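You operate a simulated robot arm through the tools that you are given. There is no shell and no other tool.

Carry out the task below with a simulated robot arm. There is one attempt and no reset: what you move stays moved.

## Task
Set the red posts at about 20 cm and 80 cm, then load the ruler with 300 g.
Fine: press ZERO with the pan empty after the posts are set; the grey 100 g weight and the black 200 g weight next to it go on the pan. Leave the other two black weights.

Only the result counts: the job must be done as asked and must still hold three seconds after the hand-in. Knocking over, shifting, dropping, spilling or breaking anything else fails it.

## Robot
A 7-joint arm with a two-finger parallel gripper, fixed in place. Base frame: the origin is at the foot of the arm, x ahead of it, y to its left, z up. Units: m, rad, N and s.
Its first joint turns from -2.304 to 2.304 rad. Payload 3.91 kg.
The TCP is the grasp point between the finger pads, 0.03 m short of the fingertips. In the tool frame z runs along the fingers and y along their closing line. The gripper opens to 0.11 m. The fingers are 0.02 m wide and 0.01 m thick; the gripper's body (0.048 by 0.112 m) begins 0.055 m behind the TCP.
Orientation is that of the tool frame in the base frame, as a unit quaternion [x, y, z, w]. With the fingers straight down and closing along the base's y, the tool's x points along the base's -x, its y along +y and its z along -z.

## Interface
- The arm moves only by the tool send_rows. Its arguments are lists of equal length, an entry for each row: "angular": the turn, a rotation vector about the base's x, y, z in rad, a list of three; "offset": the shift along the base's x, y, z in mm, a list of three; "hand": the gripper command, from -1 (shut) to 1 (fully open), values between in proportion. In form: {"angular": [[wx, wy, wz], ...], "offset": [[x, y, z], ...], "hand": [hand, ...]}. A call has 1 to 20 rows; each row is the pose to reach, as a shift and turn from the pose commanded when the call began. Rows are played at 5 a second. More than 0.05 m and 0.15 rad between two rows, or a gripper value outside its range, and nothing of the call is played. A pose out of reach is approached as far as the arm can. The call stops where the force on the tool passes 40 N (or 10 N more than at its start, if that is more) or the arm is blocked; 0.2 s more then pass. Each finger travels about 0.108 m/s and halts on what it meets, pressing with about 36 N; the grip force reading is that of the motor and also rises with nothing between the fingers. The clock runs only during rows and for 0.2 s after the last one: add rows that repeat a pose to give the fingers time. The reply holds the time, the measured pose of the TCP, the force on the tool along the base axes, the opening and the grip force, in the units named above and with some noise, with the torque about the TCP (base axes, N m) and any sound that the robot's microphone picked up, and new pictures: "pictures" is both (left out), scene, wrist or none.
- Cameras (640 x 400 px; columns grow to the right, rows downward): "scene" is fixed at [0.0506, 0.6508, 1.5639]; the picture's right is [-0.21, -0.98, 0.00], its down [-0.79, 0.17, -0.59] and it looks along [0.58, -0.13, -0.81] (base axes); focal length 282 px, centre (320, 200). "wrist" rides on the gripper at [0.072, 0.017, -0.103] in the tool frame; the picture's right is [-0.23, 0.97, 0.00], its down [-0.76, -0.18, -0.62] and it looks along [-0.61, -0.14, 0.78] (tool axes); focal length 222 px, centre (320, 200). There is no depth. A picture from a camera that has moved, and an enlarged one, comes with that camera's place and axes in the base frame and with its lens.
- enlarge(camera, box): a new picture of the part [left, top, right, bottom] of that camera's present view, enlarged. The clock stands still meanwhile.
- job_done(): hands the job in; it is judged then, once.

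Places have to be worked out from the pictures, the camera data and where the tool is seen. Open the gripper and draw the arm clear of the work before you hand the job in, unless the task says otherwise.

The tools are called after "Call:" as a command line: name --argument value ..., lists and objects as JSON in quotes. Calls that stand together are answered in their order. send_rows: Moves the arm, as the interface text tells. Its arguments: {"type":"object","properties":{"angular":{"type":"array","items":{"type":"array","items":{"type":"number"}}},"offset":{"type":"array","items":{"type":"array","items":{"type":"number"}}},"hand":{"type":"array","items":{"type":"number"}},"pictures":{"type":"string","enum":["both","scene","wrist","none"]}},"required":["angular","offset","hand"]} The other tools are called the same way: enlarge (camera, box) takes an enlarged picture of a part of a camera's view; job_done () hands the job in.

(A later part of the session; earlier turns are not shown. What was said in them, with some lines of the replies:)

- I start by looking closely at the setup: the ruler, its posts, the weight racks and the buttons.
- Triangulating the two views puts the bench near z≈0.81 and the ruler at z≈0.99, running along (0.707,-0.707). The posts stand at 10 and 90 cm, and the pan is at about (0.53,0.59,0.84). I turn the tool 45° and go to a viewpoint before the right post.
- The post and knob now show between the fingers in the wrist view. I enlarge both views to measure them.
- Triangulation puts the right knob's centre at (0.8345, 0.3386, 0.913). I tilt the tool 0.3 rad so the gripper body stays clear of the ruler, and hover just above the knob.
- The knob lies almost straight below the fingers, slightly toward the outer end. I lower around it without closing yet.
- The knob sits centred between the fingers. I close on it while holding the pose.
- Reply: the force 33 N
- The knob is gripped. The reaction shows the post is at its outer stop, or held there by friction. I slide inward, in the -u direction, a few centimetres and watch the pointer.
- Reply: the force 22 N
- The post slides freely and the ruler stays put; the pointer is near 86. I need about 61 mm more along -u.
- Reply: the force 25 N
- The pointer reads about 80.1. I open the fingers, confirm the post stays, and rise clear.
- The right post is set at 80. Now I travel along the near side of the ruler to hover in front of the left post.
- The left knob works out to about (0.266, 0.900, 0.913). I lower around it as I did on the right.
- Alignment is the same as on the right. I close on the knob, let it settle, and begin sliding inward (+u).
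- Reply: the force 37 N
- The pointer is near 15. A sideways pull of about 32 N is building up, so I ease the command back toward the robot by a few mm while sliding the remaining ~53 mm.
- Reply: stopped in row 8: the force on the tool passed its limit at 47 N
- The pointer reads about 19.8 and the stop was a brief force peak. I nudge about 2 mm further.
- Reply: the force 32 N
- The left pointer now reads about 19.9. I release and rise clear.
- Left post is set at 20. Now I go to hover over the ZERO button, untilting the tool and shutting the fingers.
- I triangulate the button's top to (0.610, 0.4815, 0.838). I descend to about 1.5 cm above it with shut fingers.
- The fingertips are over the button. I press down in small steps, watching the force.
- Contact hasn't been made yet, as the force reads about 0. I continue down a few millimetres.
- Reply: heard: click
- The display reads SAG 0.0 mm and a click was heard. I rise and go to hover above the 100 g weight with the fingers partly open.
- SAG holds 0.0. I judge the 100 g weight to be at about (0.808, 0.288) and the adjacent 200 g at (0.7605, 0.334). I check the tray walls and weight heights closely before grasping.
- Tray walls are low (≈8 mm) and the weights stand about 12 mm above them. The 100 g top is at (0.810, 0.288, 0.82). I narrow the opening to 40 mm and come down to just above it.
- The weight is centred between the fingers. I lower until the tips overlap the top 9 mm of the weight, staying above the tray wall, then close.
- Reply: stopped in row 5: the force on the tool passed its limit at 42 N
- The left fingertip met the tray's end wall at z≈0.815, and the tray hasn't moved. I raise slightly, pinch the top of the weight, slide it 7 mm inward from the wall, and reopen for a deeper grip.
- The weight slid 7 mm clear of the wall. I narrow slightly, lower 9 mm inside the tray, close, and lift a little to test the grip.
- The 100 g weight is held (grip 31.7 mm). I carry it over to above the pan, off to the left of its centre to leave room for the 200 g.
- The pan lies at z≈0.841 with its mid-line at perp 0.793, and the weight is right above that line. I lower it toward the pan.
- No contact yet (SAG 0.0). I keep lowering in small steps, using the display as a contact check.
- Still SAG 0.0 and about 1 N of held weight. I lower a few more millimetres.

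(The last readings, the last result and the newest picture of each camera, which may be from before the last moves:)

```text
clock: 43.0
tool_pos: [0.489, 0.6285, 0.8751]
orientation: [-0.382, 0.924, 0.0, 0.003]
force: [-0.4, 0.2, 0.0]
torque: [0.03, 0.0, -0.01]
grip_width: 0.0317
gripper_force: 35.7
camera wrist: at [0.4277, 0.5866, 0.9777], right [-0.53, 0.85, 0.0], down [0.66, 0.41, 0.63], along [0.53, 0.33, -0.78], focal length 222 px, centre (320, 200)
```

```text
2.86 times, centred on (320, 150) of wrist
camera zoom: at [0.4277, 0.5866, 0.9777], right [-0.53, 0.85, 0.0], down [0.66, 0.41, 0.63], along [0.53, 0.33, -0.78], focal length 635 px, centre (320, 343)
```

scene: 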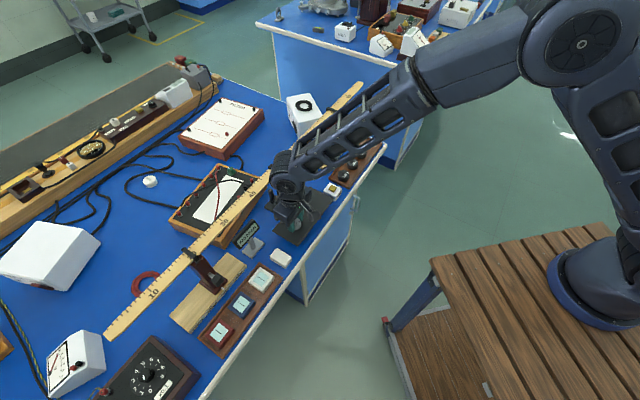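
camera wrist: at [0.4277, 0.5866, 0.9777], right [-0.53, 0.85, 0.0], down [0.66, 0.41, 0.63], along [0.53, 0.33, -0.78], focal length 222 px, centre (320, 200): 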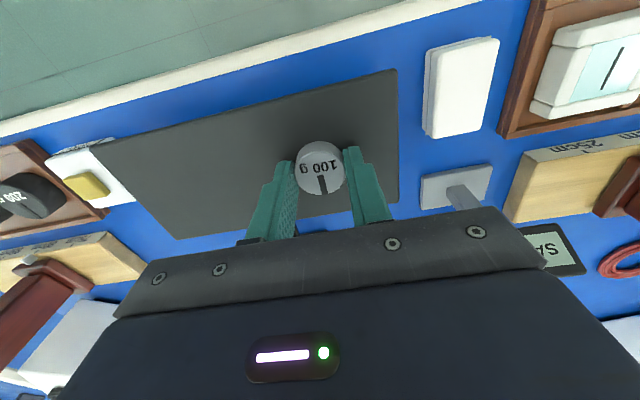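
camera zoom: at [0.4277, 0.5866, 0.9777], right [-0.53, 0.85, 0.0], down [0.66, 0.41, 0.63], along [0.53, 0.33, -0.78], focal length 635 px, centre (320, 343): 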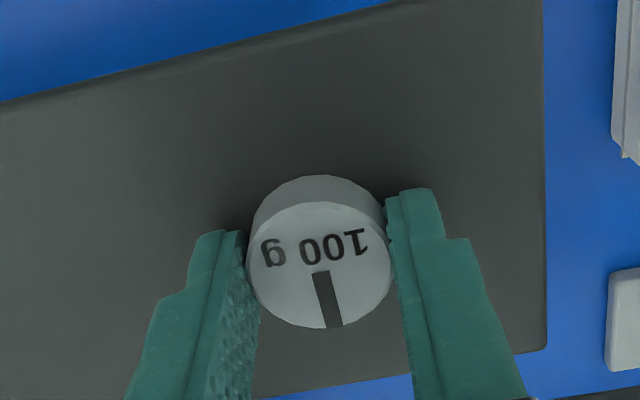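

SAG reads 0.5 mm, so the weight rests on the pan. I open gently and rise.

Call:
send_rows --angular '[[0, 0, 0], [0, 0, 0], [0, 0, 0], [0, 0, 0], [0, 0, 0], [0, 0, 0], [0, 0, 0], [0, 0, 0]]' --offset '[[0, 0, 0], [0, 0, 0], [0, 0, 0], [0, 0, 0], [0, 0, 10], [0, 0, 30], [0, 0, 65], [0, 0, 105]]' --hand '[-0.35, -0.25, -0.2, -0.2, -0.2, -0.2, -0.2, -0.2]'

Call:
enlarge --camera "scene" --box '[230, 170, 330, 260]'

Call:
enlarge --camera "wrist" --box '[200, 40, 460, 240]'

```text
clock: 44.8
tool_pos: [0.4905, 0.6253, 0.9807]
orientation: [-0.382, 0.924, 0.0, 0.002]
force: [-0.5, 0.2, -0.1]
torque: [-0.04, 0.01, 0.01]
grip_width: 0.0439
gripper_force: 0.1
camera wrist: at [0.4282, 0.5858, 1.0841], right [-0.53, 0.85, 0.0], down [0.66, 0.41, 0.63], along [0.53, 0.33, -0.78], focal length 222 px, centre (320, 200)
```

scene: 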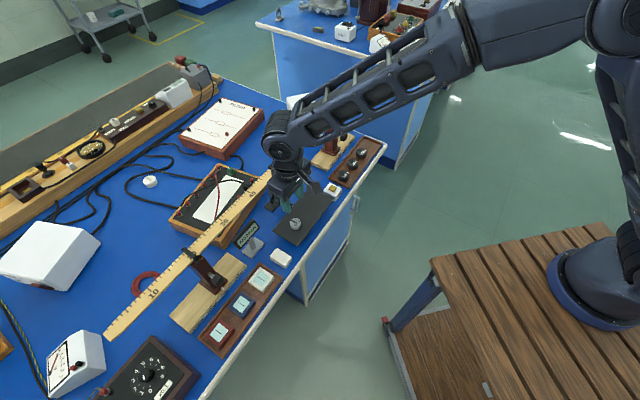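
wrist: 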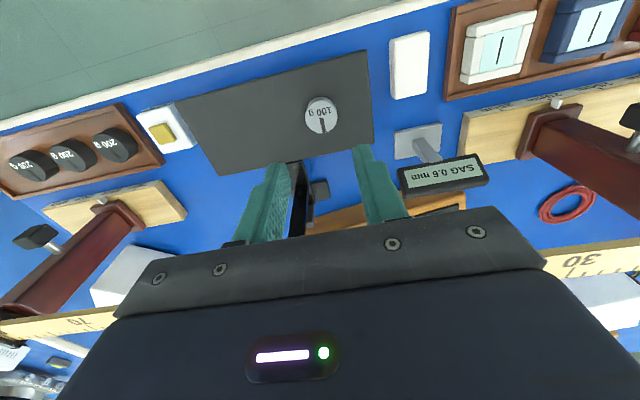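

```text
4.44 times, centred on (280, 215) of scene
camera zoom: at [0.0506, 0.6508, 1.5639], right [-0.21, -0.98, 0.0], down [-0.79, 0.17, -0.59], along [0.58, -0.13, -0.81], focal length 1251 px, centre (498, 133)
```

zoom: 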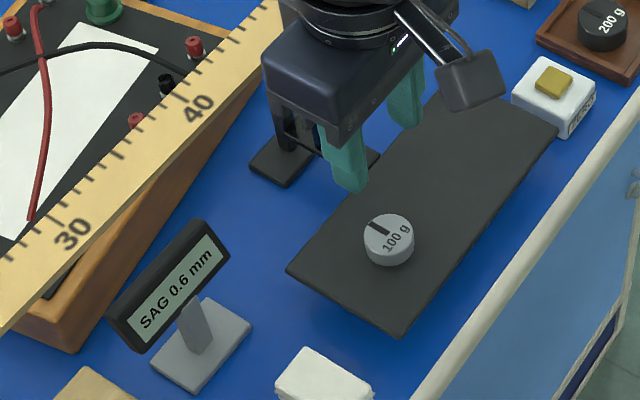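

```text
2.00 times, centred on (330, 140) of wrist
camera zoom: at [0.4282, 0.5858, 1.0841], right [-0.53, 0.85, 0.0], down [0.66, 0.41, 0.63], along [0.53, 0.33, -0.78], focal length 444 px, centre (300, 320)
```

zoom: 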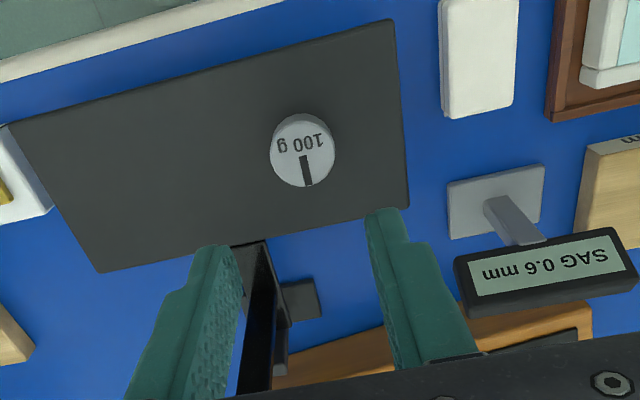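

The 100 g weight stands on the pan with SAG 0.6 mm. I go back to hover above the adjacent 200 g weight.

Call:
send_rows --angular '[[0, 0, 0], [0, 0, 0], [0, 0, 0], [0, 0, 0], [0, 0, 0], [0, 0, 0], [0, 0, 0], [0, 0, 0], [0, 0, 0], [0, 0, 0], [0, 0, 0]]' --offset '[[20, -21, 0], [51, -54, 0], [83, -88, 0], [115, -122, 0], [147, -156, 0], [179, -190, 0], [211, -224, 0], [240, -256, 0], [262, -280, -10], [272, -290.5, -30], [272, -290.5, -30]]' --hand '[-0.2, -0.1, -0.02, -0.02, -0.02, -0.02, -0.02, -0.02, -0.02, -0.02, -0.02]'

Call:
enlarge --camera "wrist" --box '[220, 40, 420, 200]'

Call:
enlarge --camera "scene" --box '[320, 120, 400, 200]'

```text
clock: 47.2
tool_pos: [0.764, 0.338, 0.9482]
orientation: [-0.382, 0.924, 0.0, 0.003]
force: [-0.7, -0.5, -0.1]
torque: [-0.01, -0.01, 0.01]
grip_width: 0.0537
gripper_force: 0.1
camera wrist: at [0.7014, 0.2964, 1.0524], right [-0.53, 0.85, 0.0], down [0.66, 0.41, 0.63], along [0.53, 0.33, -0.78], focal length 222 px, centre (320, 200)
```

scene: 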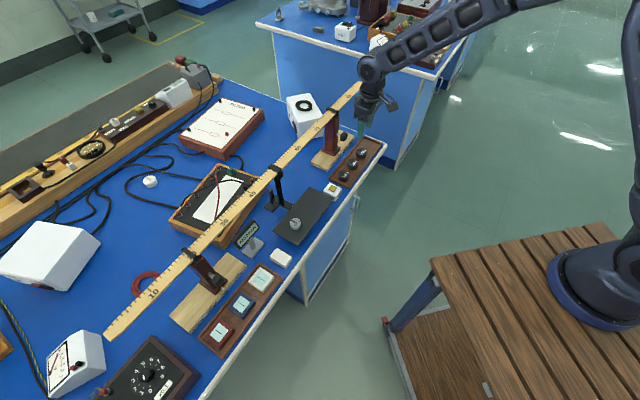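
wrist: 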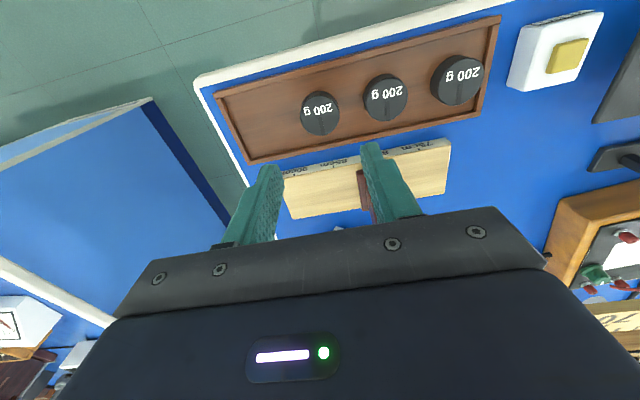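

```text
2.50 times, centred on (320, 120) of wrist
camera zoom: at [0.7014, 0.2964, 1.0524], right [-0.53, 0.85, 0.0], down [0.66, 0.41, 0.63], along [0.53, 0.33, -0.78], focal length 555 px, centre (320, 400)
```

zoom: 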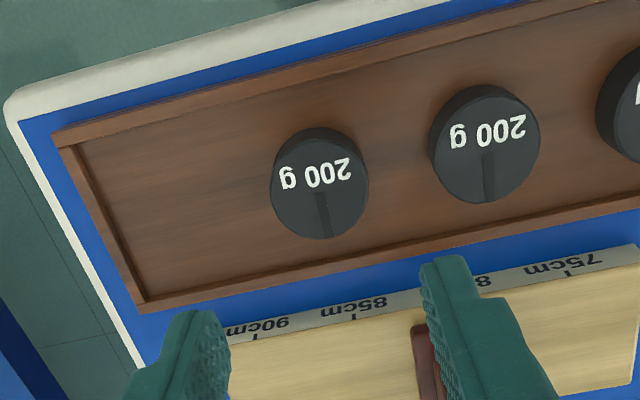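

```text
5.00 times, centred on (360, 160) of scene
camera zoom: at [0.0506, 0.6508, 1.5639], right [-0.21, -0.98, 0.0], down [-0.79, 0.17, -0.59], along [0.58, -0.13, -0.81], focal length 1407 px, centre (120, 400)
```

zoom: 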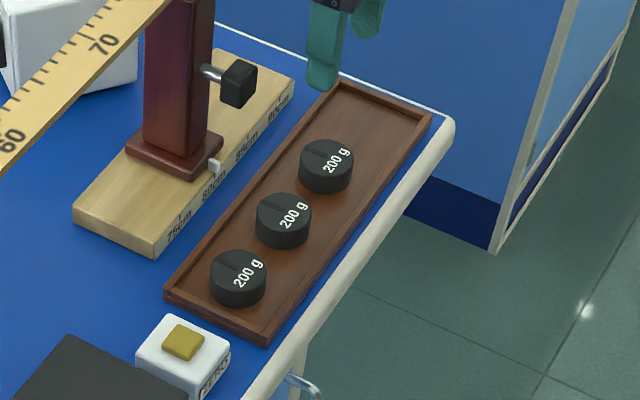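

The 200 g weight is centred under the fingers. I narrow to 48 mm and lower around it, leaving ~11 mm to the neighbour.

Call:
send_rows --angular '[[0, 0, 0], [0, 0, 0], [0, 0, 0], [0, 0, 0], [0, 0, 0], [0, 0, 0], [0, 0, 0]]' --offset '[[-0.5, -2.5, -10], [-0.5, -2.5, -40], [-0.5, -2.5, -70], [-0.5, -2.5, -85], [-0.5, -2.5, -97], [-0.5, -2.5, -107], [-0.5, -2.5, -107]]' --hand '[-0.12, -0.12, -0.12, -0.12, -0.12, -0.12, -0.12]'

Call:
enlarge --camera "wrist" --box '[240, 80, 400, 220]'

Call:
enlarge --camera "scene" --box '[320, 120, 400, 200]'

```text
clock: 48.8
tool_pos: [0.7616, 0.3349, 0.8402]
orientation: [-0.381, 0.924, 0.0, 0.003]
force: [0.3, 0.0, 0.0]
torque: [0.0, -0.03, 0.03]
grip_width: 0.0485
gripper_force: 0.1
camera wrist: at [0.699, 0.2937, 0.9449], right [-0.53, 0.85, 0.0], down [0.66, 0.41, 0.63], along [0.53, 0.33, -0.78], focal length 222 px, centre (320, 200)
```

scene: 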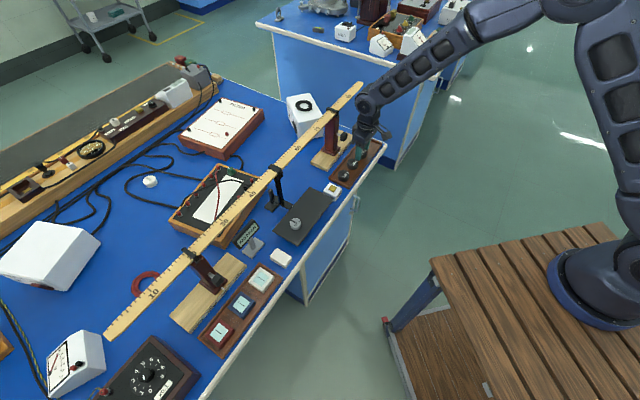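
wrist: 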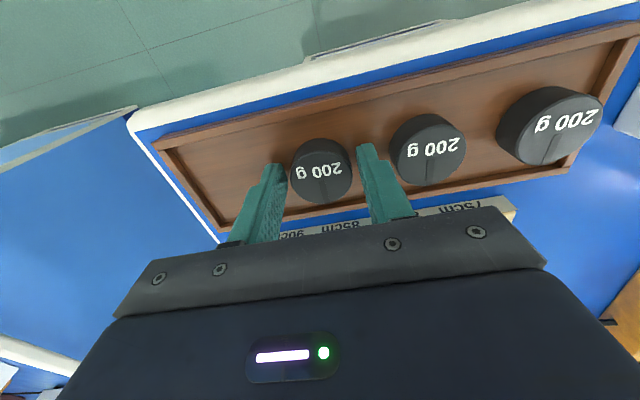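

```text
2.86 times, centred on (320, 150) of wrist
camera zoom: at [0.699, 0.2937, 0.9449], right [-0.53, 0.85, 0.0], down [0.66, 0.41, 0.63], along [0.53, 0.33, -0.78], focal length 635 px, centre (320, 343)
```

zoom: 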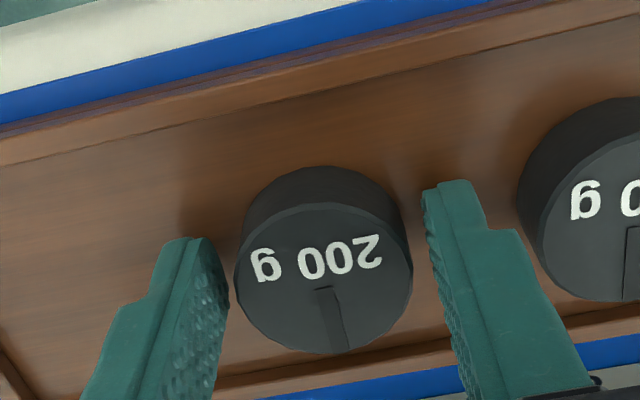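

```text
5.00 times, centred on (360, 160) of scene
camera zoom: at [0.0506, 0.6508, 1.5639], right [-0.21, -0.98, 0.0], down [-0.79, 0.17, -0.59], along [0.58, -0.13, -0.81], focal length 1407 px, centre (120, 400)
```

zoom: 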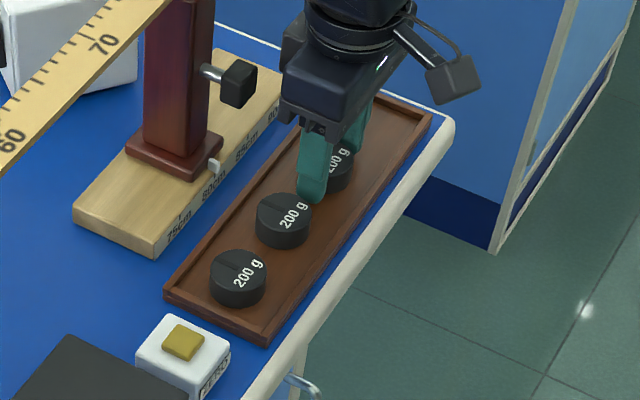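

The fingers straddle it well and clear the neighbour. I close, then lift straight up.

Call:
send_rows --angular '[[0, 0, 0], [0, 0, 0], [0, 0, 0], [0, 0, 0], [0, 0, 0], [0, 0, 0]]' --offset '[[0, 0, -1], [0, 0, -1], [0, 0, -1], [0, 0, 8], [0, 0, 25], [0, 0, 45]]' --hand '[-0.3, -0.5, -0.5, -0.5, -0.5, -0.5]'

Call:
enlarge --camera "wrist" --box '[240, 80, 400, 220]'

Call:
enlarge --camera "scene" --box '[320, 120, 400, 200]'

```text
clock: 50.2
tool_pos: [0.7615, 0.3356, 0.8859]
orientation: [-0.382, 0.924, 0.001, 0.001]
force: [0.4, 0.1, -2.2]
torque: [0.0, 0.02, 0.0]
grip_width: 0.0389
gripper_force: 36.3
camera wrist: at [0.699, 0.2952, 0.9903], right [-0.53, 0.85, 0.0], down [0.66, 0.41, 0.63], along [0.53, 0.33, -0.78], focal length 222 px, centre (320, 200)
```

scene: 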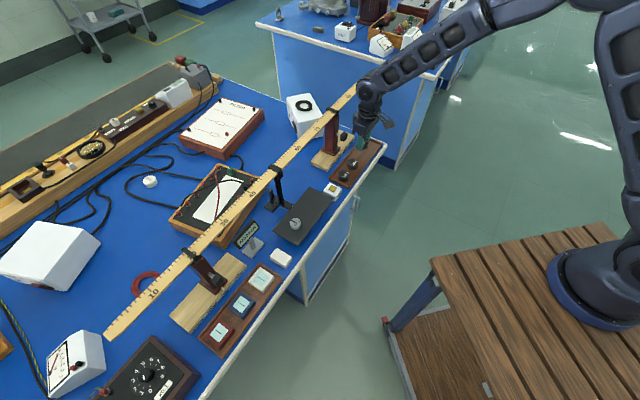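
wrist: 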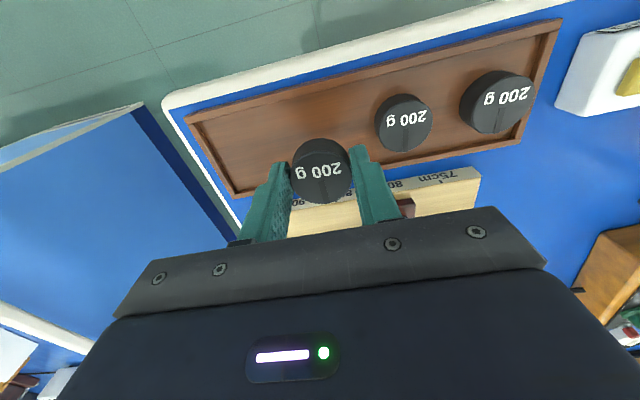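

```text
2.86 times, centred on (320, 150) of wrist
camera zoom: at [0.699, 0.2952, 0.9903], right [-0.53, 0.85, 0.0], down [0.66, 0.41, 0.63], along [0.53, 0.33, -0.78], focal length 635 px, centre (320, 343)
```

zoom: 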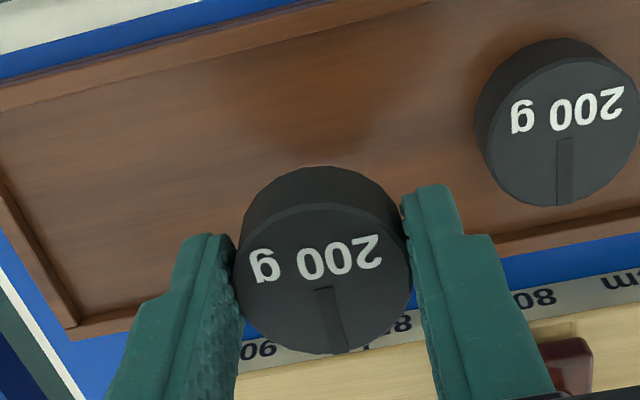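

```text
5.00 times, centred on (360, 160) of scene
camera zoom: at [0.0506, 0.6508, 1.5639], right [-0.21, -0.98, 0.0], down [-0.79, 0.17, -0.59], along [0.58, -0.13, -0.81], focal length 1407 px, centre (120, 400)
```

zoom: 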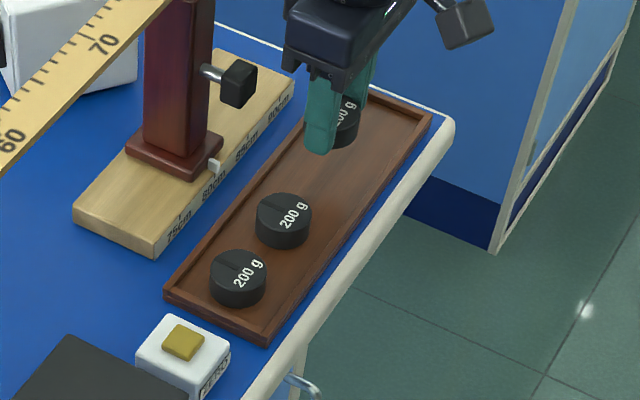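

The 200 g weight is held (38.9 mm). I carry it above the pan, to the right of the 100 g weight.

Call:
send_rows --angular '[[0, 0, 0], [0, 0, 0], [0, 0, 0], [0, 0, 0], [0, 0, 0], [0, 0, 0], [0, 0, 0], [0, 0, 0], [0, 0, 0], [0, 0, 0], [0, 0, 0], [0, 0, 0]]' --offset '[[0, 0, 30], [0, 0, 65], [-20, 22, 80], [-50, 55, 80], [-80, 88, 80], [-110, 121, 80], [-140, 154, 80], [-170, 187, 80], [-197, 216, 70], [-212, 232, 55], [-217, 237, 40], [-217, 237, 40]]' --hand '[-0.5, -0.5, -0.5, -0.5, -0.5, -0.5, -0.5, -0.5, -0.5, -0.5, -0.5, -0.5]'

Call:
enlarge --camera "wrist" --box '[200, 40, 460, 240]'

Call:
enlarge --camera "scene" --box '[230, 160, 350, 270]'

```text
clock: 52.8
tool_pos: [0.5447, 0.5711, 0.9267]
orientation: [-0.382, 0.924, 0.001, 0.002]
force: [0.6, 0.1, -1.9]
torque: [0.04, -0.02, 0.0]
grip_width: 0.039
gripper_force: 35.6
camera wrist: at [0.4819, 0.5295, 1.0305], right [-0.53, 0.85, 0.0], down [0.66, 0.41, 0.63], along [0.53, 0.33, -0.78], focal length 222 px, centre (320, 200)
```

scene: 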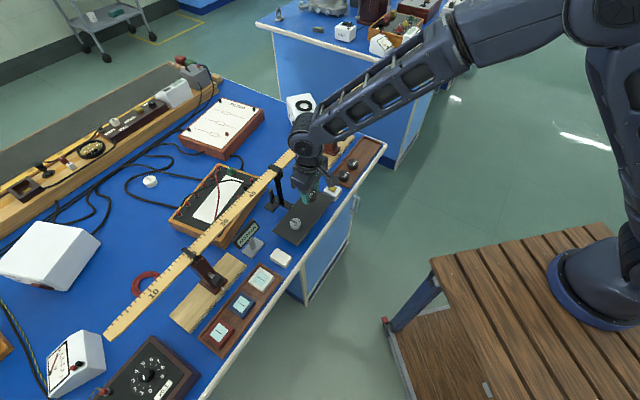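
wrist: 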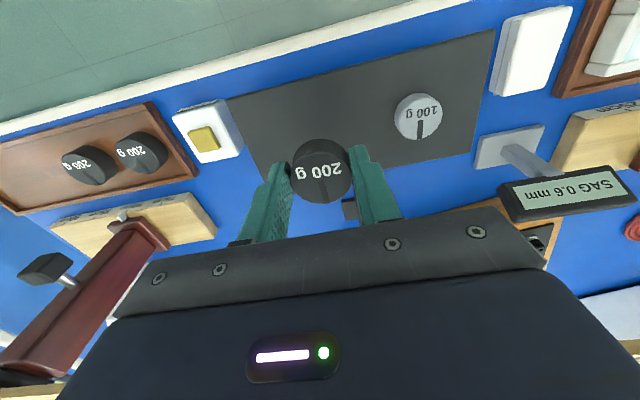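

```text
2.00 times, centred on (330, 140) of wrist
camera zoom: at [0.4819, 0.5295, 1.0305], right [-0.53, 0.85, 0.0], down [0.66, 0.41, 0.63], along [0.53, 0.33, -0.78], focal length 444 px, centre (300, 320)
```

zoom: 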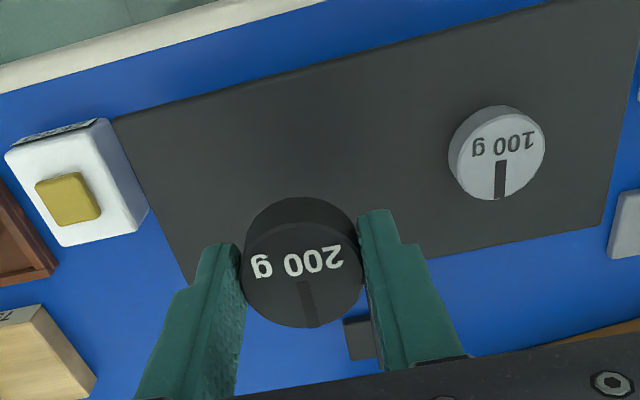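

```text
3.64 times, centred on (290, 215) of scene
camera zoom: at [0.0506, 0.6508, 1.5639], right [-0.21, -0.98, 0.0], down [-0.79, 0.17, -0.59], along [0.58, -0.13, -0.81], focal length 1024 px, centre (429, 146)
```

zoom: 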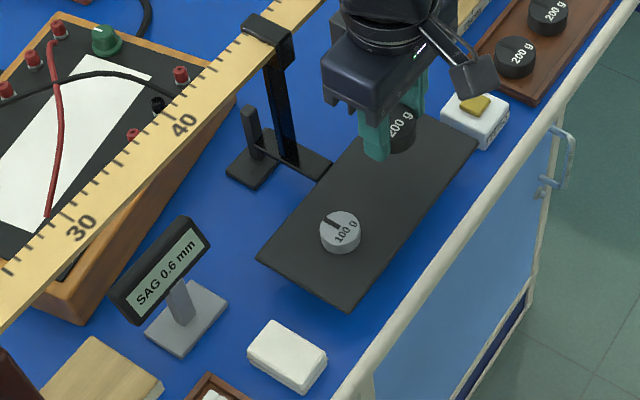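

Position is good, with clearance on both sides. I lower close to the pan.

Call:
send_rows --angular '[[0, 0, 0], [0, 0, 0], [0, 0, 0], [0, 0, 0], [0, 0, 0], [0, 0, 0]]' --offset '[[0, 0, -20], [0, 0, -35], [0, 0, -42], [0, 0, -45], [0, 0, -47], [0, 0, -47]]' --hand '[-0.5, -0.5, -0.5, -0.5, -0.5, -0.5]'

Call:
enlarge --camera "scene" --box '[230, 160, 350, 270]'

Call:
enlarge --camera "wrist" --box '[240, 60, 500, 240]'

```text
clock: 54.2
tool_pos: [0.5442, 0.5711, 0.8799]
orientation: [-0.381, 0.924, -0.001, 0.002]
force: [0.9, 0.1, -1.9]
torque: [0.02, 0.01, 0.02]
grip_width: 0.0388
gripper_force: 35.6
camera wrist: at [0.4825, 0.5304, 0.9827], right [-0.53, 0.85, 0.0], down [0.66, 0.41, 0.63], along [0.53, 0.33, -0.78], focal length 222 px, centre (320, 200)
```

scene: 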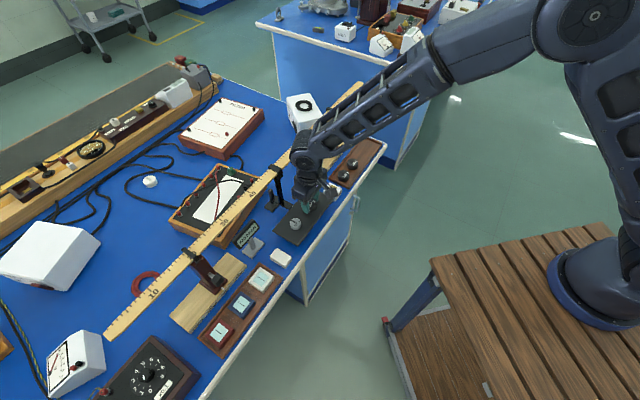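
wrist: 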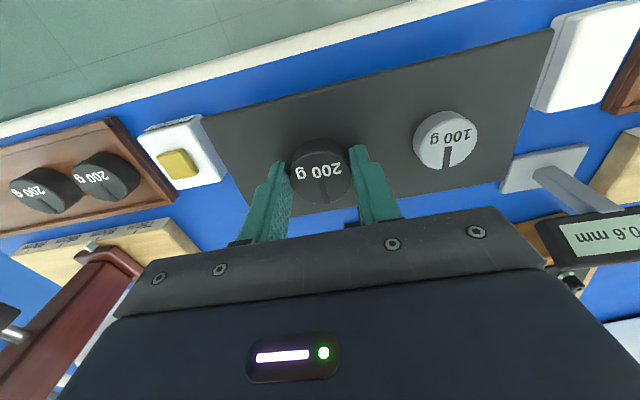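

```text
3.64 times, centred on (290, 215) of scene
camera zoom: at [0.0506, 0.6508, 1.5639], right [-0.21, -0.98, 0.0], down [-0.79, 0.17, -0.59], along [0.58, -0.13, -0.81], focal length 1024 px, centre (429, 146)
```

zoom: 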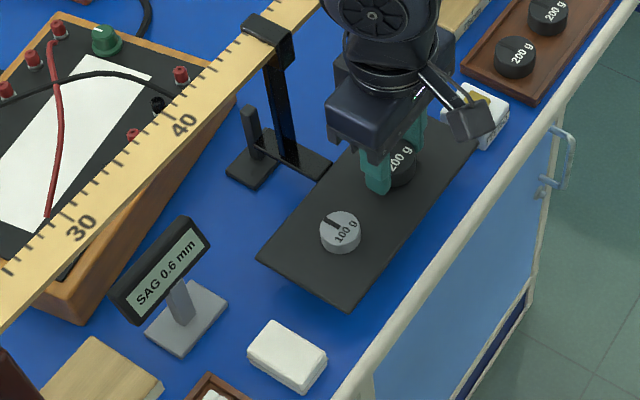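

```text
2.22 times, centred on (370, 150) of wrist
camera zoom: at [0.4825, 0.5304, 0.9827], right [-0.53, 0.85, 0.0], down [0.66, 0.41, 0.63], along [0.53, 0.33, -0.78], focal length 494 px, centre (209, 311)
```

zoom: 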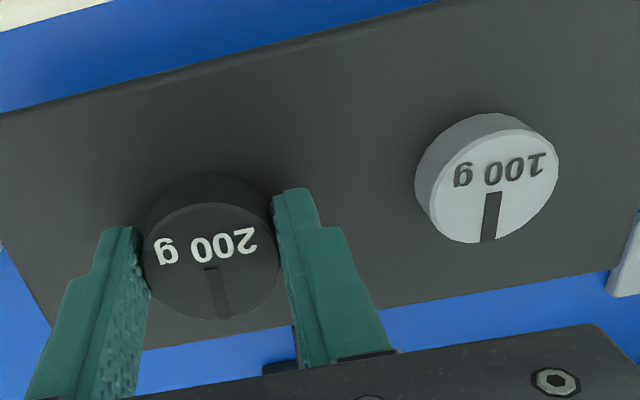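

Still 0.6 mm, so no contact yet. I lower about 3 mm more, slowly.

Call:
send_rows --angular '[[0, 0, 0], [0, 0, 0], [0, 0, 0], [0, 0, 0], [0, 0, 0]]' --offset '[[0, 0, -1], [0, 0, -2], [0, 0, -3], [0, 0, -3.5], [0, 0, -3.5]]' --hand '[-0.5, -0.5, -0.5, -0.5, -0.5]' --pictures "none"

Call:
enlarge --camera "scene" --box '[230, 160, 350, 270]'

```text
clock: 55.4
tool_pos: [0.5458, 0.5714, 0.8756]
orientation: [-0.381, 0.924, 0.0, 0.003]
force: [-0.1, 0.6, -0.7]
torque: [0.01, 0.01, -0.02]
grip_width: 0.039
gripper_force: 36.4
```

```text
3.64 times, centred on (290, 215) of scene
camera zoom: at [0.0506, 0.6508, 1.5639], right [-0.21, -0.98, 0.0], down [-0.79, 0.17, -0.59], along [0.58, -0.13, -0.81], focal length 1024 px, centre (429, 146)
```

zoom: 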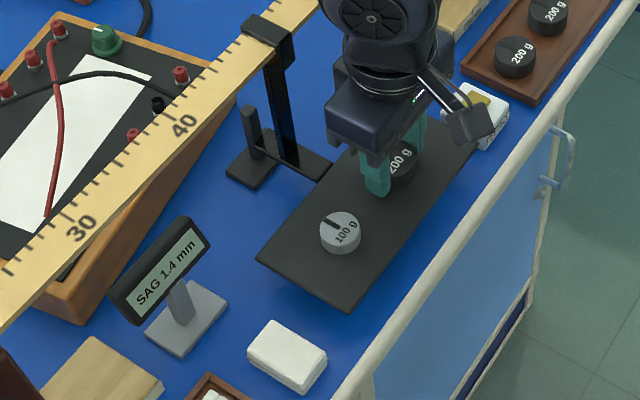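

SAG is 1.4 mm, so most of the load has passed to the pan. I lower another 0.5 mm, open gently and rise.

Call:
send_rows --angular '[[0, 0, 0], [0, 0, 0], [0, 0, 0], [0, 0, 0], [0, 0, 0], [0, 0, 0], [0, 0, 0], [0, 0, 0], [0, 0, 0]]' --offset '[[0, 0, -0.6], [0, 0, -0.6], [0, 0, -0.6], [0, 0, -0.6], [0, 0, 0], [0, 0, 10], [0, 0, 30], [0, 0, 65], [0, 0, 105]]' --hand '[-0.5, -0.2, -0.1, -0.1, -0.1, -0.1, -0.1, -0.1, -0.1]'

Call:
enlarge --camera "scene" --box '[230, 160, 350, 270]'

Call:
enlarge --camera "wrist" --box '[200, 40, 520, 240]'

```text
clock: 57.4
tool_pos: [0.5446, 0.5717, 0.9798]
orientation: [-0.382, 0.924, 0.001, 0.003]
force: [-0.1, 0.0, -1.1]
torque: [0.02, 0.02, 0.03]
grip_width: 0.0496
gripper_force: 0.1
camera wrist: at [0.4813, 0.5307, 1.0838], right [-0.53, 0.85, 0.0], down [0.66, 0.41, 0.63], along [0.53, 0.33, -0.78], focal length 222 px, centre (320, 200)
```

scene: 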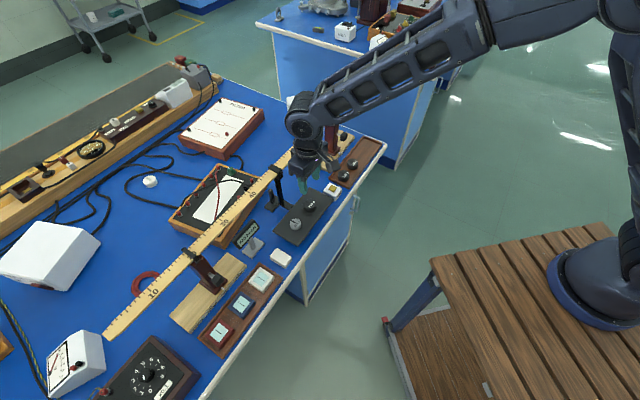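
wrist: 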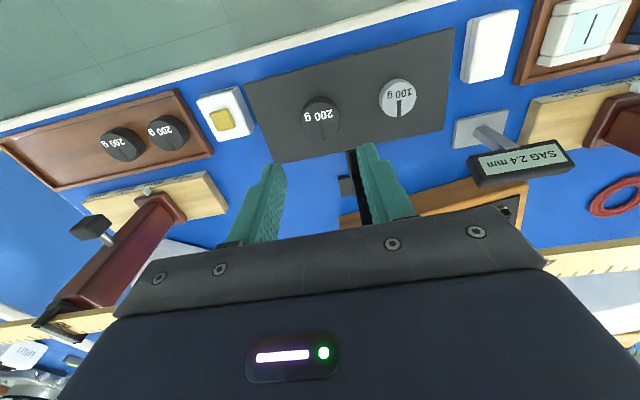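

```text
3.64 times, centred on (290, 215) of scene
camera zoom: at [0.0506, 0.6508, 1.5639], right [-0.21, -0.98, 0.0], down [-0.79, 0.17, -0.59], along [0.58, -0.13, -0.81], focal length 1024 px, centre (429, 146)
```

zoom: 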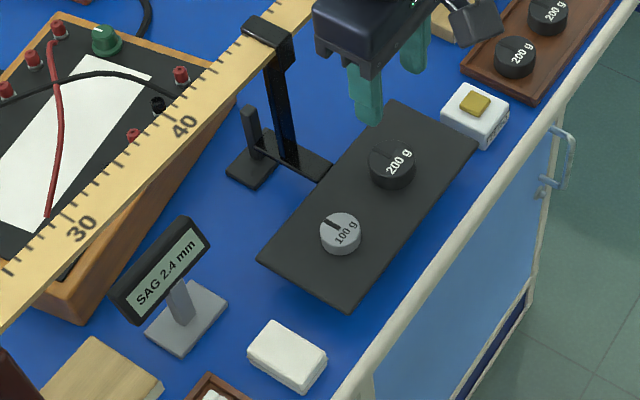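

```text
2.00 times, centred on (360, 140) of wrist
camera zoom: at [0.4813, 0.5307, 1.0838], right [-0.53, 0.85, 0.0], down [0.66, 0.41, 0.63], along [0.53, 0.33, -0.78], focal length 444 px, centre (240, 320)
```

zoom: 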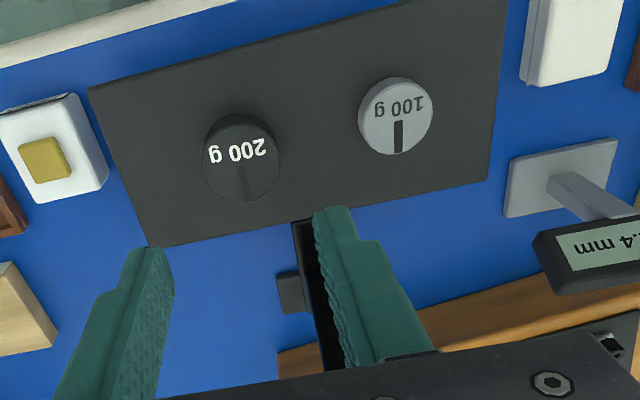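

Both weights are on the pan and the display may still be settling. I draw the arm back and up, then recheck everything.

Call:
send_rows --angular '[[0, 0, 0], [0, 0, 0], [0, 0, 0], [0, 0, 0], [0, 0, 0], [0, 0, 0], [0, 0, 0], [0, 0, 0], [0, 0, 0]]' --offset '[[0, 0, 35], [-5, -10, 75], [-10, -40, 100], [-10, -75, 115], [-10, -115, 125], [-10, -155, 135], [-10, -195, 145], [-10, -235, 150], [-10, -235, 150]]' --hand '[-0.1, -0.1, 0.3, 0.6, 0.6, 0.6, 0.6, 0.6, 0.6]'

Call:
enlarge --camera "scene" --box '[230, 160, 350, 270]'

Call:
enlarge --camera "scene" --box '[150, 220, 270, 330]'

Call:
enlarge --camera "scene" --box '[300, 80, 400, 200]'

```text
clock: 59.4
tool_pos: [0.5354, 0.3366, 1.1315]
orientation: [-0.382, 0.924, 0.0, 0.002]
force: [-0.1, 0.2, -0.2]
torque: [0.02, -0.01, -0.02]
grip_width: 0.0878
gripper_force: 0.1
camera wrist: at [0.4729, 0.2954, 1.2355], right [-0.53, 0.85, 0.0], down [0.66, 0.41, 0.63], along [0.53, 0.33, -0.78], focal length 222 px, centre (320, 200)
```

scene: 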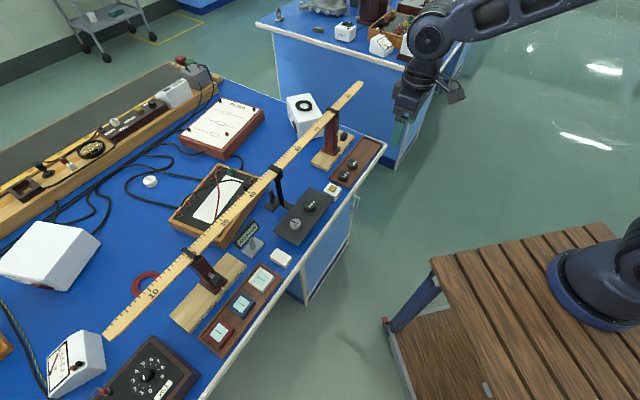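
wrist: 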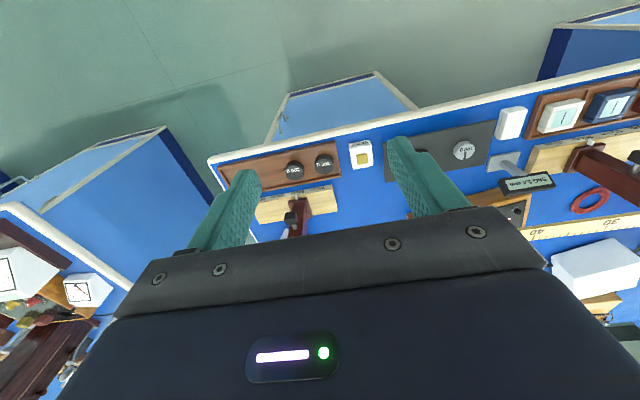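

```text
3.64 times, centred on (290, 215) of scene
camera zoom: at [0.0506, 0.6508, 1.5639], right [-0.21, -0.98, 0.0], down [-0.79, 0.17, -0.59], along [0.58, -0.13, -0.81], focal length 1024 px, centre (429, 146)
```

zoom: 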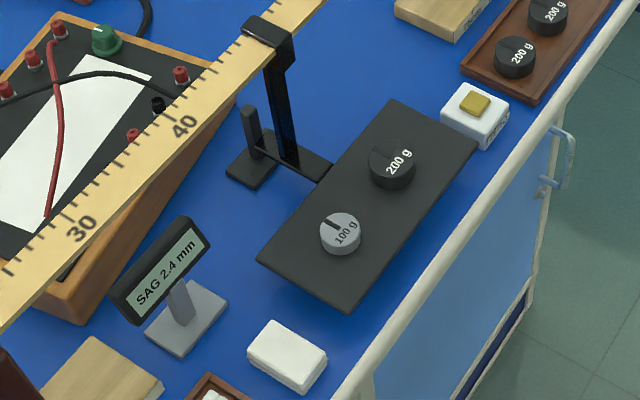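

```text
3.64 times, centred on (210, 275) of scene
camera zoom: at [0.0506, 0.6508, 1.5639], right [-0.21, -0.98, 0.0], down [-0.79, 0.17, -0.59], along [0.58, -0.13, -0.81], focal length 1024 px, centre (720, -73)
```

zoom: 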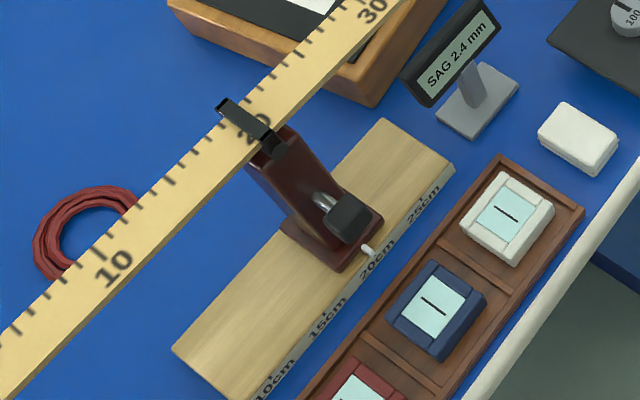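

```text
3.33 times, centred on (350, 140) of scene
camera zoom: at [0.0506, 0.6508, 1.5639], right [-0.21, -0.98, 0.0], down [-0.79, 0.17, -0.59], along [0.58, -0.13, -0.81], focal length 938 px, centre (220, 400)
```

zoom: 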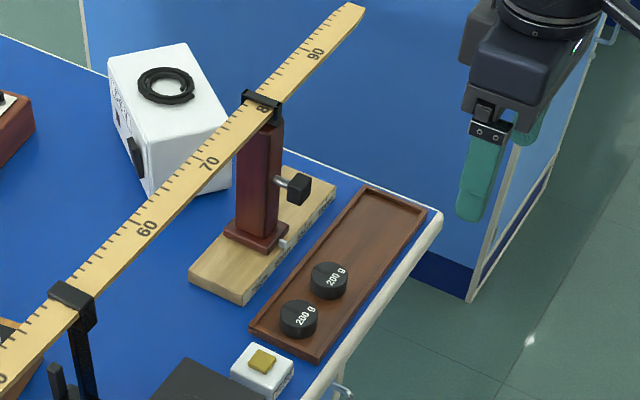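

The posts stand at about 20 and 80 cm, and ZERO was pressed with the pan empty (the display went to 0.0). The 100 g and the adjacent 200 g weights rest on the pan with SAG steady at 2.4 mm. The other two black weights haven't moved, the gripper is open and the arm is clear, so I hand in.

Call:
job_done

```text
The job is handed in.
```

I set the red posts, zeroed the empty pan, loaded the ruler with 300 g and handed the job in. The hand-in reply gave no verdict, so I don't yet know whether it passed.

- **Posts:** the pointers read about 19.9 cm on the left and about 80.1 cm on the right.
- **Zero:** I pressed ZERO with the pan empty after setting the posts. It clicked, and the display went from 1.8 mm to 0.0 mm.
- **Load:** the grey 100 g weight and the black 200 g weight next to it are standing on the pan. The sag read 0.6 mm with the 100 g alone and held at 2.4 mm with both. That is more than three times the single reading; pan friction would account for it, but I couldn't check that.
- **Left alone:** the other two black weights stayed in their tray.

A fingertip pressed on the end wall of the weight tray with about 42 N while I was reaching for the 100 g weight. The tray did not appear to move in the pictures before and after. The gripper is open and the arm is clear of the work.
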